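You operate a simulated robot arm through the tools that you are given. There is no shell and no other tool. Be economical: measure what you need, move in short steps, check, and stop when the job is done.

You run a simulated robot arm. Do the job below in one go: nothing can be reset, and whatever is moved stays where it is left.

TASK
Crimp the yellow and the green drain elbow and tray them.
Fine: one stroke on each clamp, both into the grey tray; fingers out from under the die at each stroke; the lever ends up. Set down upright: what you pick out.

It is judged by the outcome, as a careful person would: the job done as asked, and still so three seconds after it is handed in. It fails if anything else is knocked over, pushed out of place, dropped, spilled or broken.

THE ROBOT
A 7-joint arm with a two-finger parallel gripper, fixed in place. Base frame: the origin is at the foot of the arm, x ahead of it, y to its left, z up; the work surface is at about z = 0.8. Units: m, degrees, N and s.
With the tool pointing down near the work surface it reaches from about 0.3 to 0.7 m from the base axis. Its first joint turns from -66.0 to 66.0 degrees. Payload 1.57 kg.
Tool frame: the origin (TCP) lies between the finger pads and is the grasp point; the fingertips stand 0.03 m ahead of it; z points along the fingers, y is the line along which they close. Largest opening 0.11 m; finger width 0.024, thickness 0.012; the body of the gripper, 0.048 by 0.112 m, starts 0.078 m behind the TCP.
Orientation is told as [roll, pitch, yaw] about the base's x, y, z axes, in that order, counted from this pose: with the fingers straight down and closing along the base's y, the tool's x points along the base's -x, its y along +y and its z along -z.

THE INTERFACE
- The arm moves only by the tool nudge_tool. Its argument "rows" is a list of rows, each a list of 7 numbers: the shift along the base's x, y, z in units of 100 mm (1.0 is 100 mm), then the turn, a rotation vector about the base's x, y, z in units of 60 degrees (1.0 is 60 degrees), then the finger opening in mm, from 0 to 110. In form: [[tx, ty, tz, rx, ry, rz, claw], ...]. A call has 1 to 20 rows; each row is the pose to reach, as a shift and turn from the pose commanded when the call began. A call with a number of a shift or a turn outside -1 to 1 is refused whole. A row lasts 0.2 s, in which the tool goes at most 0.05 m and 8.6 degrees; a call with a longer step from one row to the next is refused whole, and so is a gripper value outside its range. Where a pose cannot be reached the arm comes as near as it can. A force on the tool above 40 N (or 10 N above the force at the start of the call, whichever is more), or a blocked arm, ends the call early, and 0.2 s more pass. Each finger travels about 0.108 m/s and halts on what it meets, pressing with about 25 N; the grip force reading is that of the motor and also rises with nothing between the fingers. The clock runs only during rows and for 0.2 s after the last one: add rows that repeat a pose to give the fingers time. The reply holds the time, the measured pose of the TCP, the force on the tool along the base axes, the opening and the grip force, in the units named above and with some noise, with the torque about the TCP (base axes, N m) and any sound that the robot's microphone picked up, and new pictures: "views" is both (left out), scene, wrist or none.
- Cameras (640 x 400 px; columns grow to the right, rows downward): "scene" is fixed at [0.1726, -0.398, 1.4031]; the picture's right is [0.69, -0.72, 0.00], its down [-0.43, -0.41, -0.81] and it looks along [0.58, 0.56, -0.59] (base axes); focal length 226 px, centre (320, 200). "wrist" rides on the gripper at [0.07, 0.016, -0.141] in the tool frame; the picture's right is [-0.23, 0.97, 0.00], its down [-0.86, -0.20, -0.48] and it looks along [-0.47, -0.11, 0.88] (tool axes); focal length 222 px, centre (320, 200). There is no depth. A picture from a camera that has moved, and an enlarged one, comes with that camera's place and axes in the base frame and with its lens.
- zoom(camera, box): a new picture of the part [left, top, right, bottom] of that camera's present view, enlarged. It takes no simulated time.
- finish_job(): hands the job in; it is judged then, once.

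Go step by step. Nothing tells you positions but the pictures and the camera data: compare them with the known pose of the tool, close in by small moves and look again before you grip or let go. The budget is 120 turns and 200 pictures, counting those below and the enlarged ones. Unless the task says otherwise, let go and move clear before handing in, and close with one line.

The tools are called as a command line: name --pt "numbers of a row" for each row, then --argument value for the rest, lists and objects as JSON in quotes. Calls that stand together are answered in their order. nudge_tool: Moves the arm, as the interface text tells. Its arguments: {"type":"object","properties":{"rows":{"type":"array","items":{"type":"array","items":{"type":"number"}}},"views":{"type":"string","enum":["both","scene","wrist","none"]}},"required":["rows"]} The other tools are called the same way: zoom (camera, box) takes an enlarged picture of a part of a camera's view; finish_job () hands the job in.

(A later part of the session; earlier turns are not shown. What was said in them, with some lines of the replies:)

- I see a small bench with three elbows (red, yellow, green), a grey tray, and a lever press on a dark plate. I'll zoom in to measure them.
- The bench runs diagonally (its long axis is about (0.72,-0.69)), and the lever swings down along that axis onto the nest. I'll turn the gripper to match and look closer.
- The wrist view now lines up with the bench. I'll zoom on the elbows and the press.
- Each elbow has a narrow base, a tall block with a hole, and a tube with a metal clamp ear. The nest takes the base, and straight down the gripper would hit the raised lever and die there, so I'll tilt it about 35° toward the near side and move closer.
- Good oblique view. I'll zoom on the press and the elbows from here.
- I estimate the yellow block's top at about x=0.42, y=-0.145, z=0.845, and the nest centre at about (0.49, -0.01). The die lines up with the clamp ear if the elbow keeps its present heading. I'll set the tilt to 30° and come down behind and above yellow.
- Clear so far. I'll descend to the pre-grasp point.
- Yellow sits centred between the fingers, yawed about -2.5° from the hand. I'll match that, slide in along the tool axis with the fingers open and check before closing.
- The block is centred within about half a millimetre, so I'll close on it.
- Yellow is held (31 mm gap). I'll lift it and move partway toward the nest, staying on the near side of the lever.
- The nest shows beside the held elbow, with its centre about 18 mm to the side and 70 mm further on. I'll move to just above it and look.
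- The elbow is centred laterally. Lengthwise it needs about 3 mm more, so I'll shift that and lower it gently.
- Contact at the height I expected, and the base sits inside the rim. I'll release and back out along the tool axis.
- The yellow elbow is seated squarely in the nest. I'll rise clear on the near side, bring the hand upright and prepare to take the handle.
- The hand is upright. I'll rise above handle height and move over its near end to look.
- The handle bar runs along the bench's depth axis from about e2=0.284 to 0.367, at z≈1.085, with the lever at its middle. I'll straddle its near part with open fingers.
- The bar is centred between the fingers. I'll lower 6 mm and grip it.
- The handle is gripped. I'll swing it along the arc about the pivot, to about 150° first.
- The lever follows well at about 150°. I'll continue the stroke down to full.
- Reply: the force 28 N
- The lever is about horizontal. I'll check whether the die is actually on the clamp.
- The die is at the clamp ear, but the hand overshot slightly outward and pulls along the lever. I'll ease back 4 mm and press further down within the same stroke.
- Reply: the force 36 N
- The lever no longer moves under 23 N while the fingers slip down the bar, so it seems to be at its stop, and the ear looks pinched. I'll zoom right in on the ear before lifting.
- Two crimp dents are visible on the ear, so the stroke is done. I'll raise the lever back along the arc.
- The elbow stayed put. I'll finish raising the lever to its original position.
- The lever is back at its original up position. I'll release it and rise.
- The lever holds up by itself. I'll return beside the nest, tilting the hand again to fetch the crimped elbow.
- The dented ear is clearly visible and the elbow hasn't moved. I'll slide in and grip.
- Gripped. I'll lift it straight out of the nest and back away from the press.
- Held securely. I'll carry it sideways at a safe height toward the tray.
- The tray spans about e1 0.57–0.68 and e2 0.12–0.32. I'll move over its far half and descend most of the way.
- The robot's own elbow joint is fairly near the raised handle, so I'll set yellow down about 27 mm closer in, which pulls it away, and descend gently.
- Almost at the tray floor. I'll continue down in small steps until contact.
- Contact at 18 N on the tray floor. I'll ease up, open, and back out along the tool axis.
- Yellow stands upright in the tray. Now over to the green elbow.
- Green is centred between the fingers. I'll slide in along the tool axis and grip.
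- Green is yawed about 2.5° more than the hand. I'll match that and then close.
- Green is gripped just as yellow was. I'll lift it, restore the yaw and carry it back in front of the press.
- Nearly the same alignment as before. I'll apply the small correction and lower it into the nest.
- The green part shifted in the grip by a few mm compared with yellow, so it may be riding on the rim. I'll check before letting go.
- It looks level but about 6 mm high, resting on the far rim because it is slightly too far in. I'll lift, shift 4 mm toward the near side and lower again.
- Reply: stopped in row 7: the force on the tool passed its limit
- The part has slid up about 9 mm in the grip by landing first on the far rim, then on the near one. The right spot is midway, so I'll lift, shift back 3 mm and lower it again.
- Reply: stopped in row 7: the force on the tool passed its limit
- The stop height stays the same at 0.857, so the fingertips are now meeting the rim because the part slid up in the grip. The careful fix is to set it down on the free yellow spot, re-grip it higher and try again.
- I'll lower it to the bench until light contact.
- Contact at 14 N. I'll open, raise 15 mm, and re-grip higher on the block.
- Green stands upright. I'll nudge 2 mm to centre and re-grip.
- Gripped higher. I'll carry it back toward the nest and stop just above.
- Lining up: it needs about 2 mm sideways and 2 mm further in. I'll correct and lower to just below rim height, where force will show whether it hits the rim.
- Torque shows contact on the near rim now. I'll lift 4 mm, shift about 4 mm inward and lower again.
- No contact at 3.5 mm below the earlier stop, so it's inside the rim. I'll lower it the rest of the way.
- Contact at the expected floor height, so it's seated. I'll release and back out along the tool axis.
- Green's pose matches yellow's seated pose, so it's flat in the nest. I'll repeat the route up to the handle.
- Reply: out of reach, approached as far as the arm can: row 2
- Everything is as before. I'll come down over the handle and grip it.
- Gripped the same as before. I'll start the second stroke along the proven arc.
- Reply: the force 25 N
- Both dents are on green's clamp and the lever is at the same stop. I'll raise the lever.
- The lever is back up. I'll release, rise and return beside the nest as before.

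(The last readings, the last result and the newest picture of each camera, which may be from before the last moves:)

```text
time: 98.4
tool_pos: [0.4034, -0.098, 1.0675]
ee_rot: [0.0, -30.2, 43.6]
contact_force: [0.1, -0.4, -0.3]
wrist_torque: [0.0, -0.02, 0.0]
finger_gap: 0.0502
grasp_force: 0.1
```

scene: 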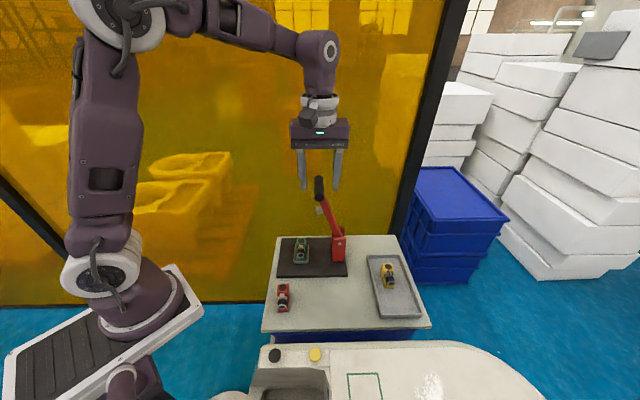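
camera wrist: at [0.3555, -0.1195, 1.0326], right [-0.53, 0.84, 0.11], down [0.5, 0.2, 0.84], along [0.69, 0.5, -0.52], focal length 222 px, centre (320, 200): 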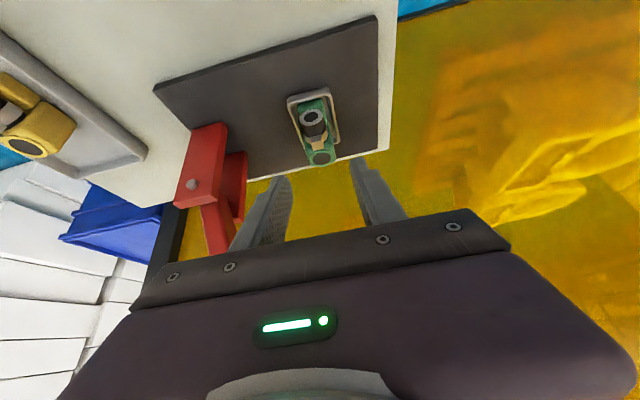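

nudge_tool --pt "0.13 0.13 -0.25 0 0 0 50" --pt "0.26 0.26 -0.5 0 0 0 50" --pt "0.39 0.4 -0.75 0 0 0 50" --pt "0.48 0.5 -1.0 0 0 0 50" --pt "0.555 0.552 -1.0 0 0 0 50" --pt "0.555 0.552 -1.0 0 0 0 50" --views "wrist"

zoom --camera "wrist" --box '[220, 80, 420, 240]'

```text
time: 99.8
tool_pos: [0.4591, -0.0433, 0.9667]
ee_rot: [0.0, -30.0, 43.6]
contact_force: [-0.3, 0.1, -0.4]
wrist_torque: [0.0, 0.01, 0.01]
finger_gap: 0.0502
grasp_force: 0.0
camera wrist: at [0.3536, -0.123, 1.0554], right [-0.53, 0.84, 0.11], down [0.5, 0.2, 0.84], along [0.69, 0.5, -0.53], focal length 222 px, centre (320, 200)
```

wrist: 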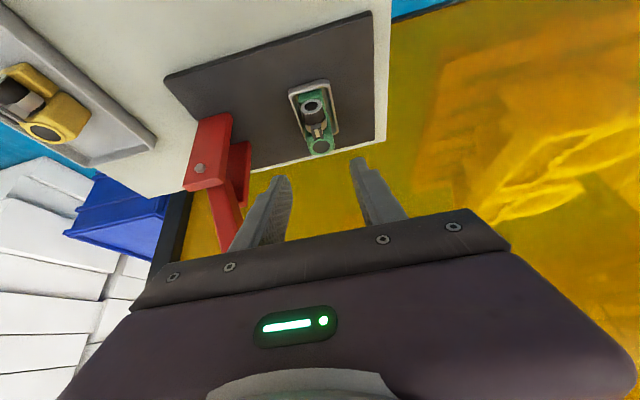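

```text
2.50 times, centred on (320, 160) of wrist
camera zoom: at [0.3536, -0.123, 1.0554], right [-0.53, 0.84, 0.11], down [0.5, 0.2, 0.84], along [0.69, 0.5, -0.53], focal length 555 px, centre (320, 300)
```

zoom: 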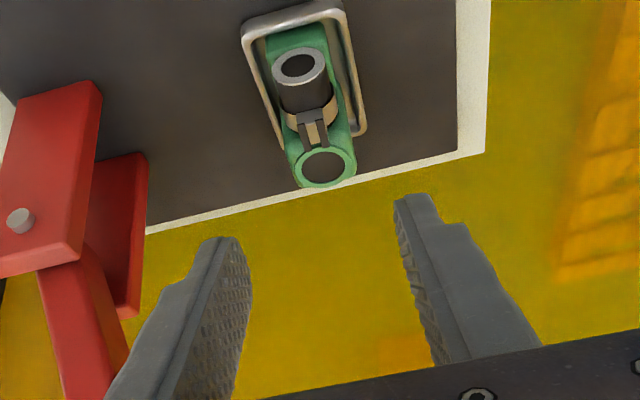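

Same view as with yellow. I'll slide in and grip.

nudge_tool --pt "0 0 -0.2 0 0 0 50" --pt "0.03 0.03 -0.32 0 0 0 50" --pt "0.12 0.12 -0.5 0 0 0 50" --pt "0.21 0.21 -0.68 0 0 0 50" --pt "0.29 0.29 -0.85 0 0 0 50" --pt "0.354 0.353 -1.0 0 0 0 50" --pt "0.354 0.353 -1.0 0 0 0 50" --pt "0.354 0.353 -1.0 0 0 0 30" --pt "0.354 0.353 -1.0 0 0 0 10" --pt "0.354 0.353 -1.0 0 0 0 10" --pt "0.354 0.353 -1.0 0 0 0 10" --views "none"

zoom --camera "wrist" --box '[220, 80, 420, 240]'

```text
time: 102.2
tool_pos: [0.4947, -0.0091, 0.8677]
ee_rot: [0.0, -30.2, 43.6]
contact_force: [-0.9, 0.4, -0.2]
wrist_torque: [-0.02, -0.02, 0.0]
finger_gap: 0.031
grasp_force: 24.9
```

```text
2.50 times, centred on (320, 160) of wrist
camera zoom: at [0.3886, -0.087, 0.956], right [-0.53, 0.84, 0.11], down [0.5, 0.2, 0.84], along [0.69, 0.5, -0.53], focal length 555 px, centre (320, 300)
```

zoom: 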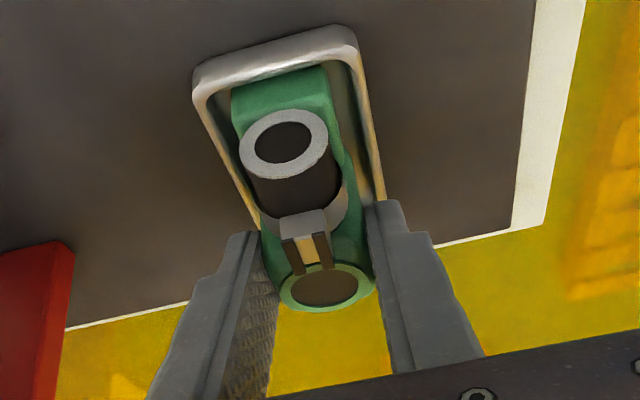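

Gripped. Lifting out and backing away from the press, then across to the tray.

nudge_tool --pt "0 0 0.08 0 0 0 10" --pt "0 0 0.18 0 0 0 10" --pt "-0.1 -0.1 0.35 0 0 0 10" --pt "-0.3 -0.31 0.6 0 0 0 10" --pt "-0.5 -0.52 0.85 0 0 0 10" --pt "-0.7 -0.72 1.0 0 0 0 10" --pt "-0.95 -0.99 1.0 0 0 0 10" --pt "-0.95 -0.99 1.0 0 0 0 10" --views "scene"

nudge_tool --pt "0.1 -0.1 0.2 0 0 0 10" --pt "0.3 -0.29 0.35 0 0 0 10" --pt "0.5 -0.48 0.35 0 0 0 10" --pt "0.7 -0.68 0.35 0 0 0 10" --pt "0.9 -0.91 0.35 0 0 0 10" --pt "0.9 -0.95 0.35 0 0 0 10" --views "none"

```text
time: 104.0
tool_pos: [0.4001, -0.1059, 0.9685]
ee_rot: [0.0, -30.2, 43.6]
contact_force: [0.0, 0.3, -1.1]
wrist_torque: [-0.03, -0.03, -0.02]
finger_gap: 0.0309
grasp_force: 25.1
```

scene: 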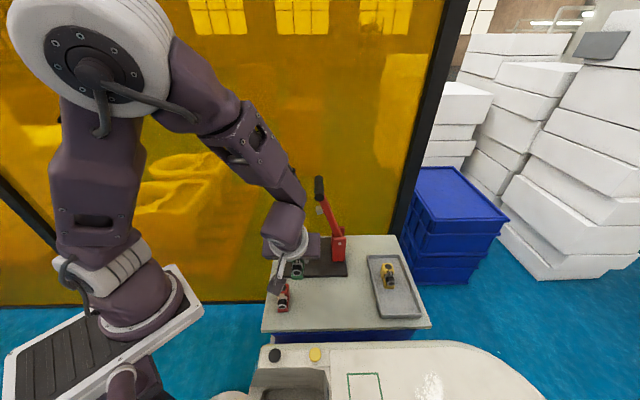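

```text
time: 105.4
tool_pos: [0.4908, -0.2029, 1.0033]
ee_rot: [0.0, -30.1, 43.6]
contact_force: [-0.7, 0.4, -1.1]
wrist_torque: [-0.01, 0.02, -0.01]
finger_gap: 0.0309
grasp_force: 25.2
```

nudge_tool --pt "0.15 -0.25 0 0 0 0 10" --pt "0.3 -0.5 0 0 0 0 10" --pt "0.45 -0.75 0 0 0 0 10" --pt "0.63 -0.99 0 0 0 0 10" --pt "0.63 -0.99 -0.3 0 0 0 10" --pt "0.63 -0.99 -0.6 0 0 0 10" --pt "0.63 -0.99 -0.9 0 0 0 10" --pt "0.63 -0.99 -0.9 0 0 0 10" --views "both"

zoom --camera "wrist" --box '[220, 80, 420, 240]'

zoom --camera "scene" --box '[350, 230, 440, 330]'

```text
time: 107.2
tool_pos: [0.553, -0.3014, 0.9129]
ee_rot: [0.0, -30.1, 43.6]
contact_force: [0.6, 0.2, -0.5]
wrist_torque: [0.02, -0.02, 0.05]
finger_gap: 0.031
grasp_force: 25.1
camera wrist: at [0.446, -0.3799, 0.9998], right [-0.53, 0.84, 0.11], down [0.5, 0.2, 0.84], along [0.69, 0.5, -0.53], focal length 222 px, centre (320, 200)
```

scene: 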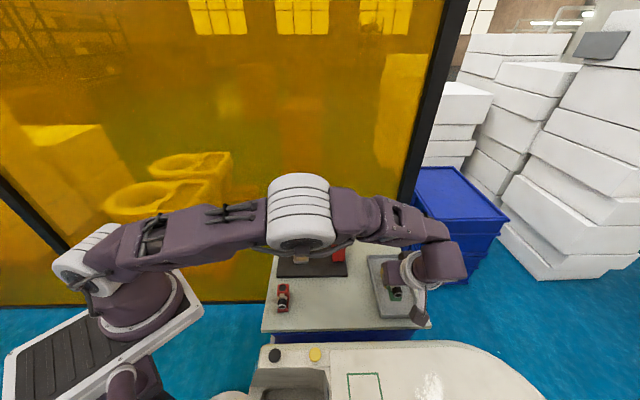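
wrist: 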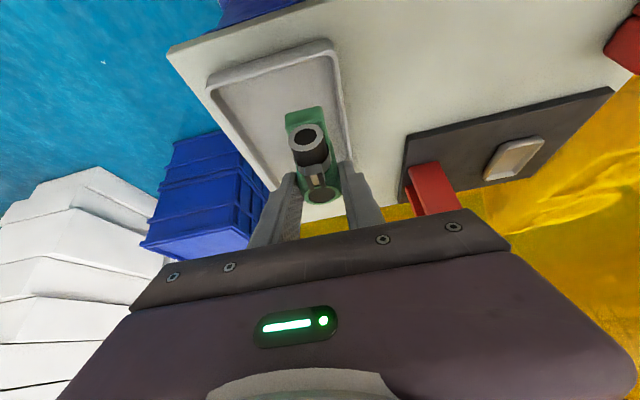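

```text
2.50 times, centred on (320, 160) of wrist
camera zoom: at [0.446, -0.3799, 0.9998], right [-0.53, 0.84, 0.11], down [0.5, 0.2, 0.84], along [0.69, 0.5, -0.53], focal length 555 px, centre (320, 300)
```

zoom: 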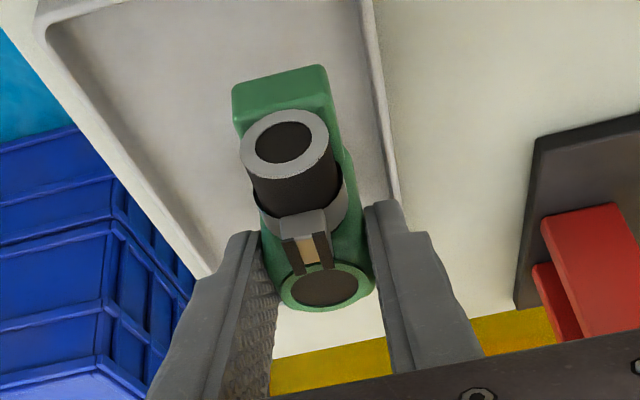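

```text
4.00 times, centred on (395, 280) of scene
camera zoom: at [0.1726, -0.398, 1.4031], right [0.69, -0.72, 0.0], down [-0.43, -0.41, -0.81], along [0.58, 0.56, -0.59], focal length 902 px, centre (20, -120)
```

zoom: 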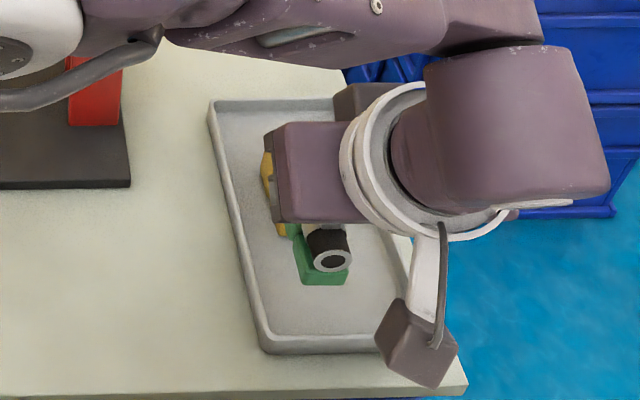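

Green hovers over the near half of the tray with yellow behind it. I'll shift slightly for clearance and lower to near contact.

nudge_tool --pt "0.019 -0.08 0 0 0 0 10" --pt "0.019 -0.08 -0.2 0 0 0 10" --pt "0.019 -0.08 -0.37 0 0 0 10" --pt "0.019 -0.08 -0.48 0 0 0 10" --pt "0.019 -0.08 -0.53 0 0 0 10" --pt "0.019 -0.08 -0.55 0 0 0 10" --pt "0.019 -0.08 -0.565 0 0 0 10" --views "none"

zoom --camera "scene" --box '[350, 230, 440, 330]'

zoom --camera "wrist" --box '[220, 40, 420, 240]'

```text
time: 108.8
tool_pos: [0.5548, -0.3092, 0.8573]
ee_rot: [-0.1, -30.2, 43.6]
contact_force: [0.1, -0.3, -1.0]
wrist_torque: [-0.02, 0.0, 0.0]
finger_gap: 0.0309
grasp_force: 25.2
```

```text
4.00 times, centred on (395, 280) of scene
camera zoom: at [0.1726, -0.398, 1.4031], right [0.69, -0.72, 0.0], down [-0.43, -0.41, -0.81], along [0.58, 0.56, -0.59], focal length 902 px, centre (20, -120)
```

zoom: 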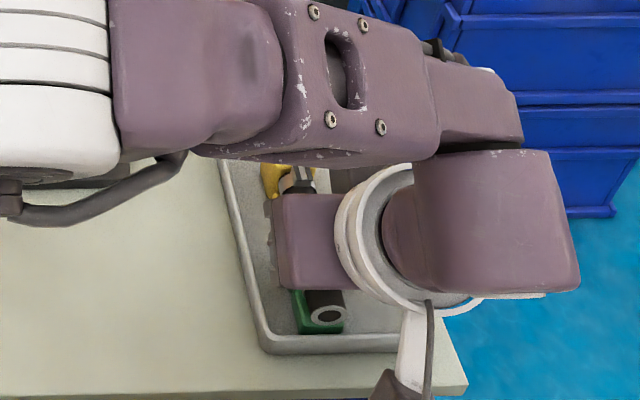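

```text
2.00 times, centred on (320, 140) of wrist
camera zoom: at [0.4482, -0.3884, 0.9444], right [-0.53, 0.84, 0.11], down [0.5, 0.2, 0.84], along [0.69, 0.5, -0.53], focal length 444 px, centre (320, 320)
```

zoom: 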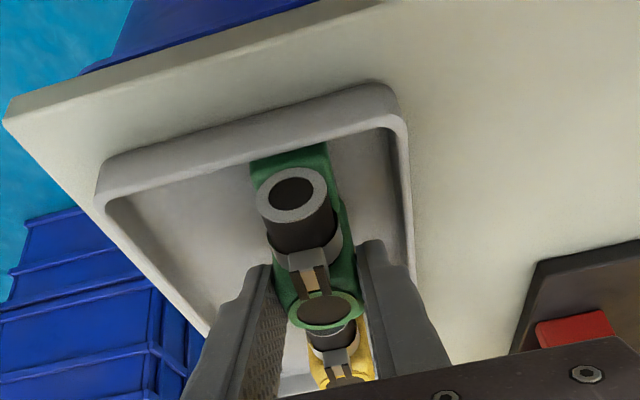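

Clear of the rim and of yellow. I'll lower to contact.

nudge_tool --pt "0 0 -0.015 0 0 0 10" --pt "0 0 -0.03 0 0 0 10" --pt "0 0 -0.04 0 0 0 10" --pt "0 0 -0.04 0 0 0 10" --views "none"

```text
time: 109.8
tool_pos: [0.5547, -0.3097, 0.853]
ee_rot: [-0.1, -30.1, 43.7]
contact_force: [0.0, -1.0, 17.3]
wrist_torque: [0.17, -0.09, 0.0]
finger_gap: 0.031
grasp_force: 24.9
```

Contact on the tray floor. I'll ease up, open, and back out.

nudge_tool --pt "0 0 0.02 0 0 0 10" --pt "0 0 0.02 0 0 0 34" --pt "0 0 0.02 0 0 0 42" --pt "0 0 0.02 0 0 0 46" --pt "-0.06 -0.056 0.17 0 0 0 46" --pt "-0.12 -0.112 0.32 0 0 0 46" --pt "-0.2 -0.19 0.52 0 0 0 46" --pt "-0.2 -0.19 0.75 0 0 0 46" --pt "-0.2 -0.19 1.0 0 0 0 46" --views "both"

zoom --camera "wrist" --box '[220, 40, 420, 240]'

```text
time: 111.8
tool_pos: [0.5344, -0.3273, 0.9536]
ee_rot: [0.0, -30.2, 43.7]
contact_force: [-0.1, -0.6, -0.1]
wrist_torque: [0.0, -0.02, -0.01]
finger_gap: 0.0461
grasp_force: 0.0
camera wrist: at [0.4283, -0.407, 1.0411], right [-0.53, 0.84, 0.11], down [0.5, 0.2, 0.84], along [0.69, 0.5, -0.53], focal length 222 px, centre (320, 200)
```

scene: 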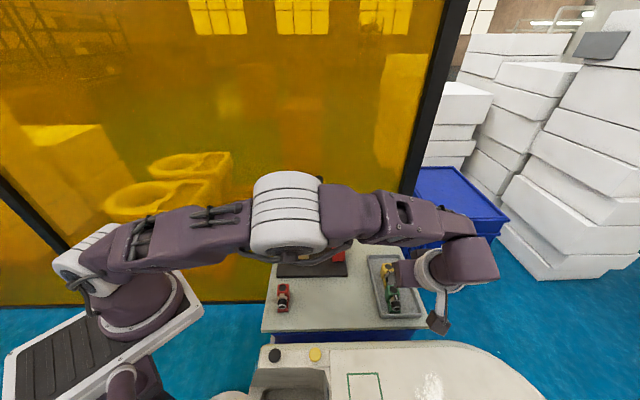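
wrist: 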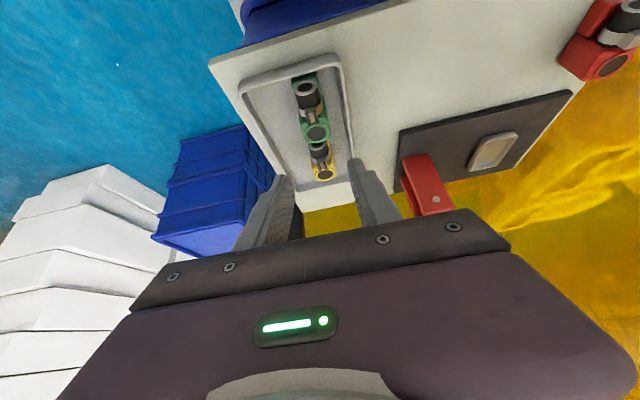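

```text
2.00 times, centred on (320, 140) of wrist
camera zoom: at [0.4283, -0.407, 1.0411], right [-0.53, 0.84, 0.11], down [0.5, 0.2, 0.84], along [0.69, 0.5, -0.53], focal length 444 px, centre (320, 320)
```

zoom: 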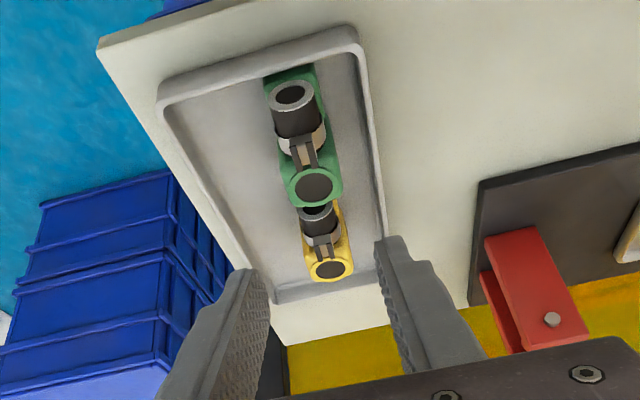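

Both stand in the tray. I'll move the arm well clear and take a final look.

nudge_tool --pt "-0.05 0 0.25 0 0 0 46" --pt "-0.1 0 0.5 0 0 0 46" --pt "-0.2 0 0.75 0 0 0 46" --pt "-0.3 0.1 1.0 0 0 0 46" --pt "-0.5 0.2 1.0 0 0 0 46" --pt "-0.75 0.3 1.0 0 0 0 46" --pt "-1.0 0.4 1.0 0 0 0 46" --views "none"

nudge_tool --pt "0 0 0.25 0 0 0 46" --pt "0 0 0.5 0 0 0 46" --pt "0 0.1 0.75 0 0 0 46" --pt "0 0.2 1.0 0 0 0 46" --pt "0 0.2 1.0 0 0 0 46" --views "scene"

zoom --camera "scene" --box '[250, 160, 442, 340]'

zoom --camera "scene" --box '[360, 245, 430, 325]'

```text
time: 113.4
tool_pos: [0.4346, -0.2879, 1.0523]
ee_rot: [-0.1, -30.3, 43.7]
contact_force: [0.2, 0.5, 0.2]
wrist_torque: [-0.01, 0.01, -0.03]
finger_gap: 0.0461
grasp_force: 0.1
```

```text
time: 114.6
tool_pos: [0.4347, -0.2673, 1.1518]
ee_rot: [0.0, -30.1, 43.8]
contact_force: [-0.6, -0.6, 0.1]
wrist_torque: [0.03, -0.01, 0.02]
finger_gap: 0.046
grasp_force: 0.1
```

scene: 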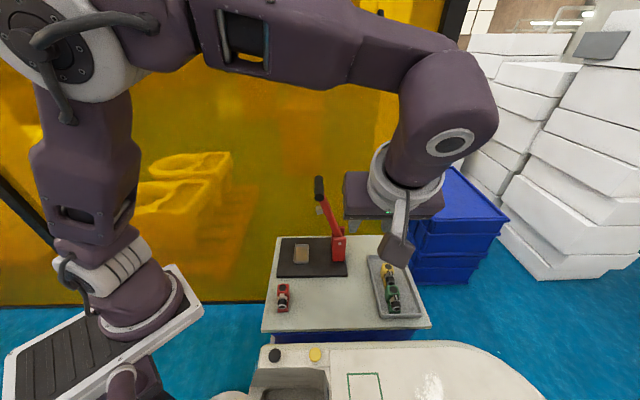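

```text
2.22 times, centred on (346, 250) of scene
camera zoom: at [0.1726, -0.398, 1.4031], right [0.69, -0.72, 0.0], down [-0.43, -0.41, -0.81], along [0.58, 0.56, -0.59], focal length 501 px, centre (262, 89)
```

zoom: 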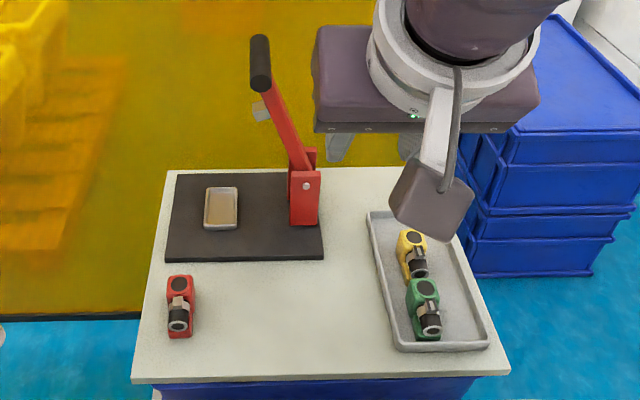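

```text
5.00 times, centred on (395, 285) of scene
camera zoom: at [0.1726, -0.398, 1.4031], right [0.69, -0.72, 0.0], down [-0.43, -0.41, -0.81], along [0.58, 0.56, -0.59], focal length 1128 px, centre (-55, -225)
```

zoom: 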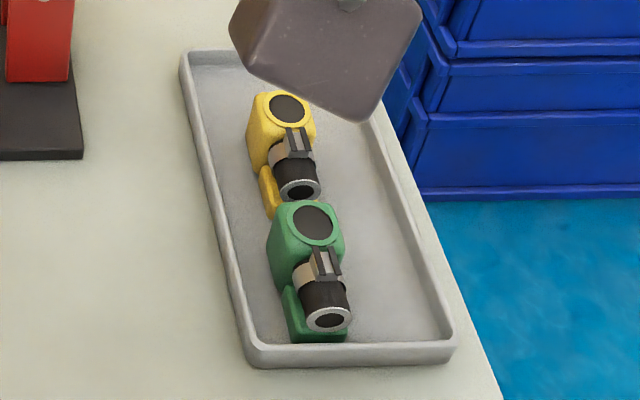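

Yellow and green are both crimped and standing upright in the grey tray. The lever is up, the red elbow and the empty nest are untouched, and the arm is clear, so I'm handing in.

finish_job

```text
The job is handed in.
```

The yellow and green elbows each got one crimp stroke and now stand upright in the grey tray, with the lever back up. Green caught the nest rim on the first try, so I set it down on the bench and re-gripped it before crimping.
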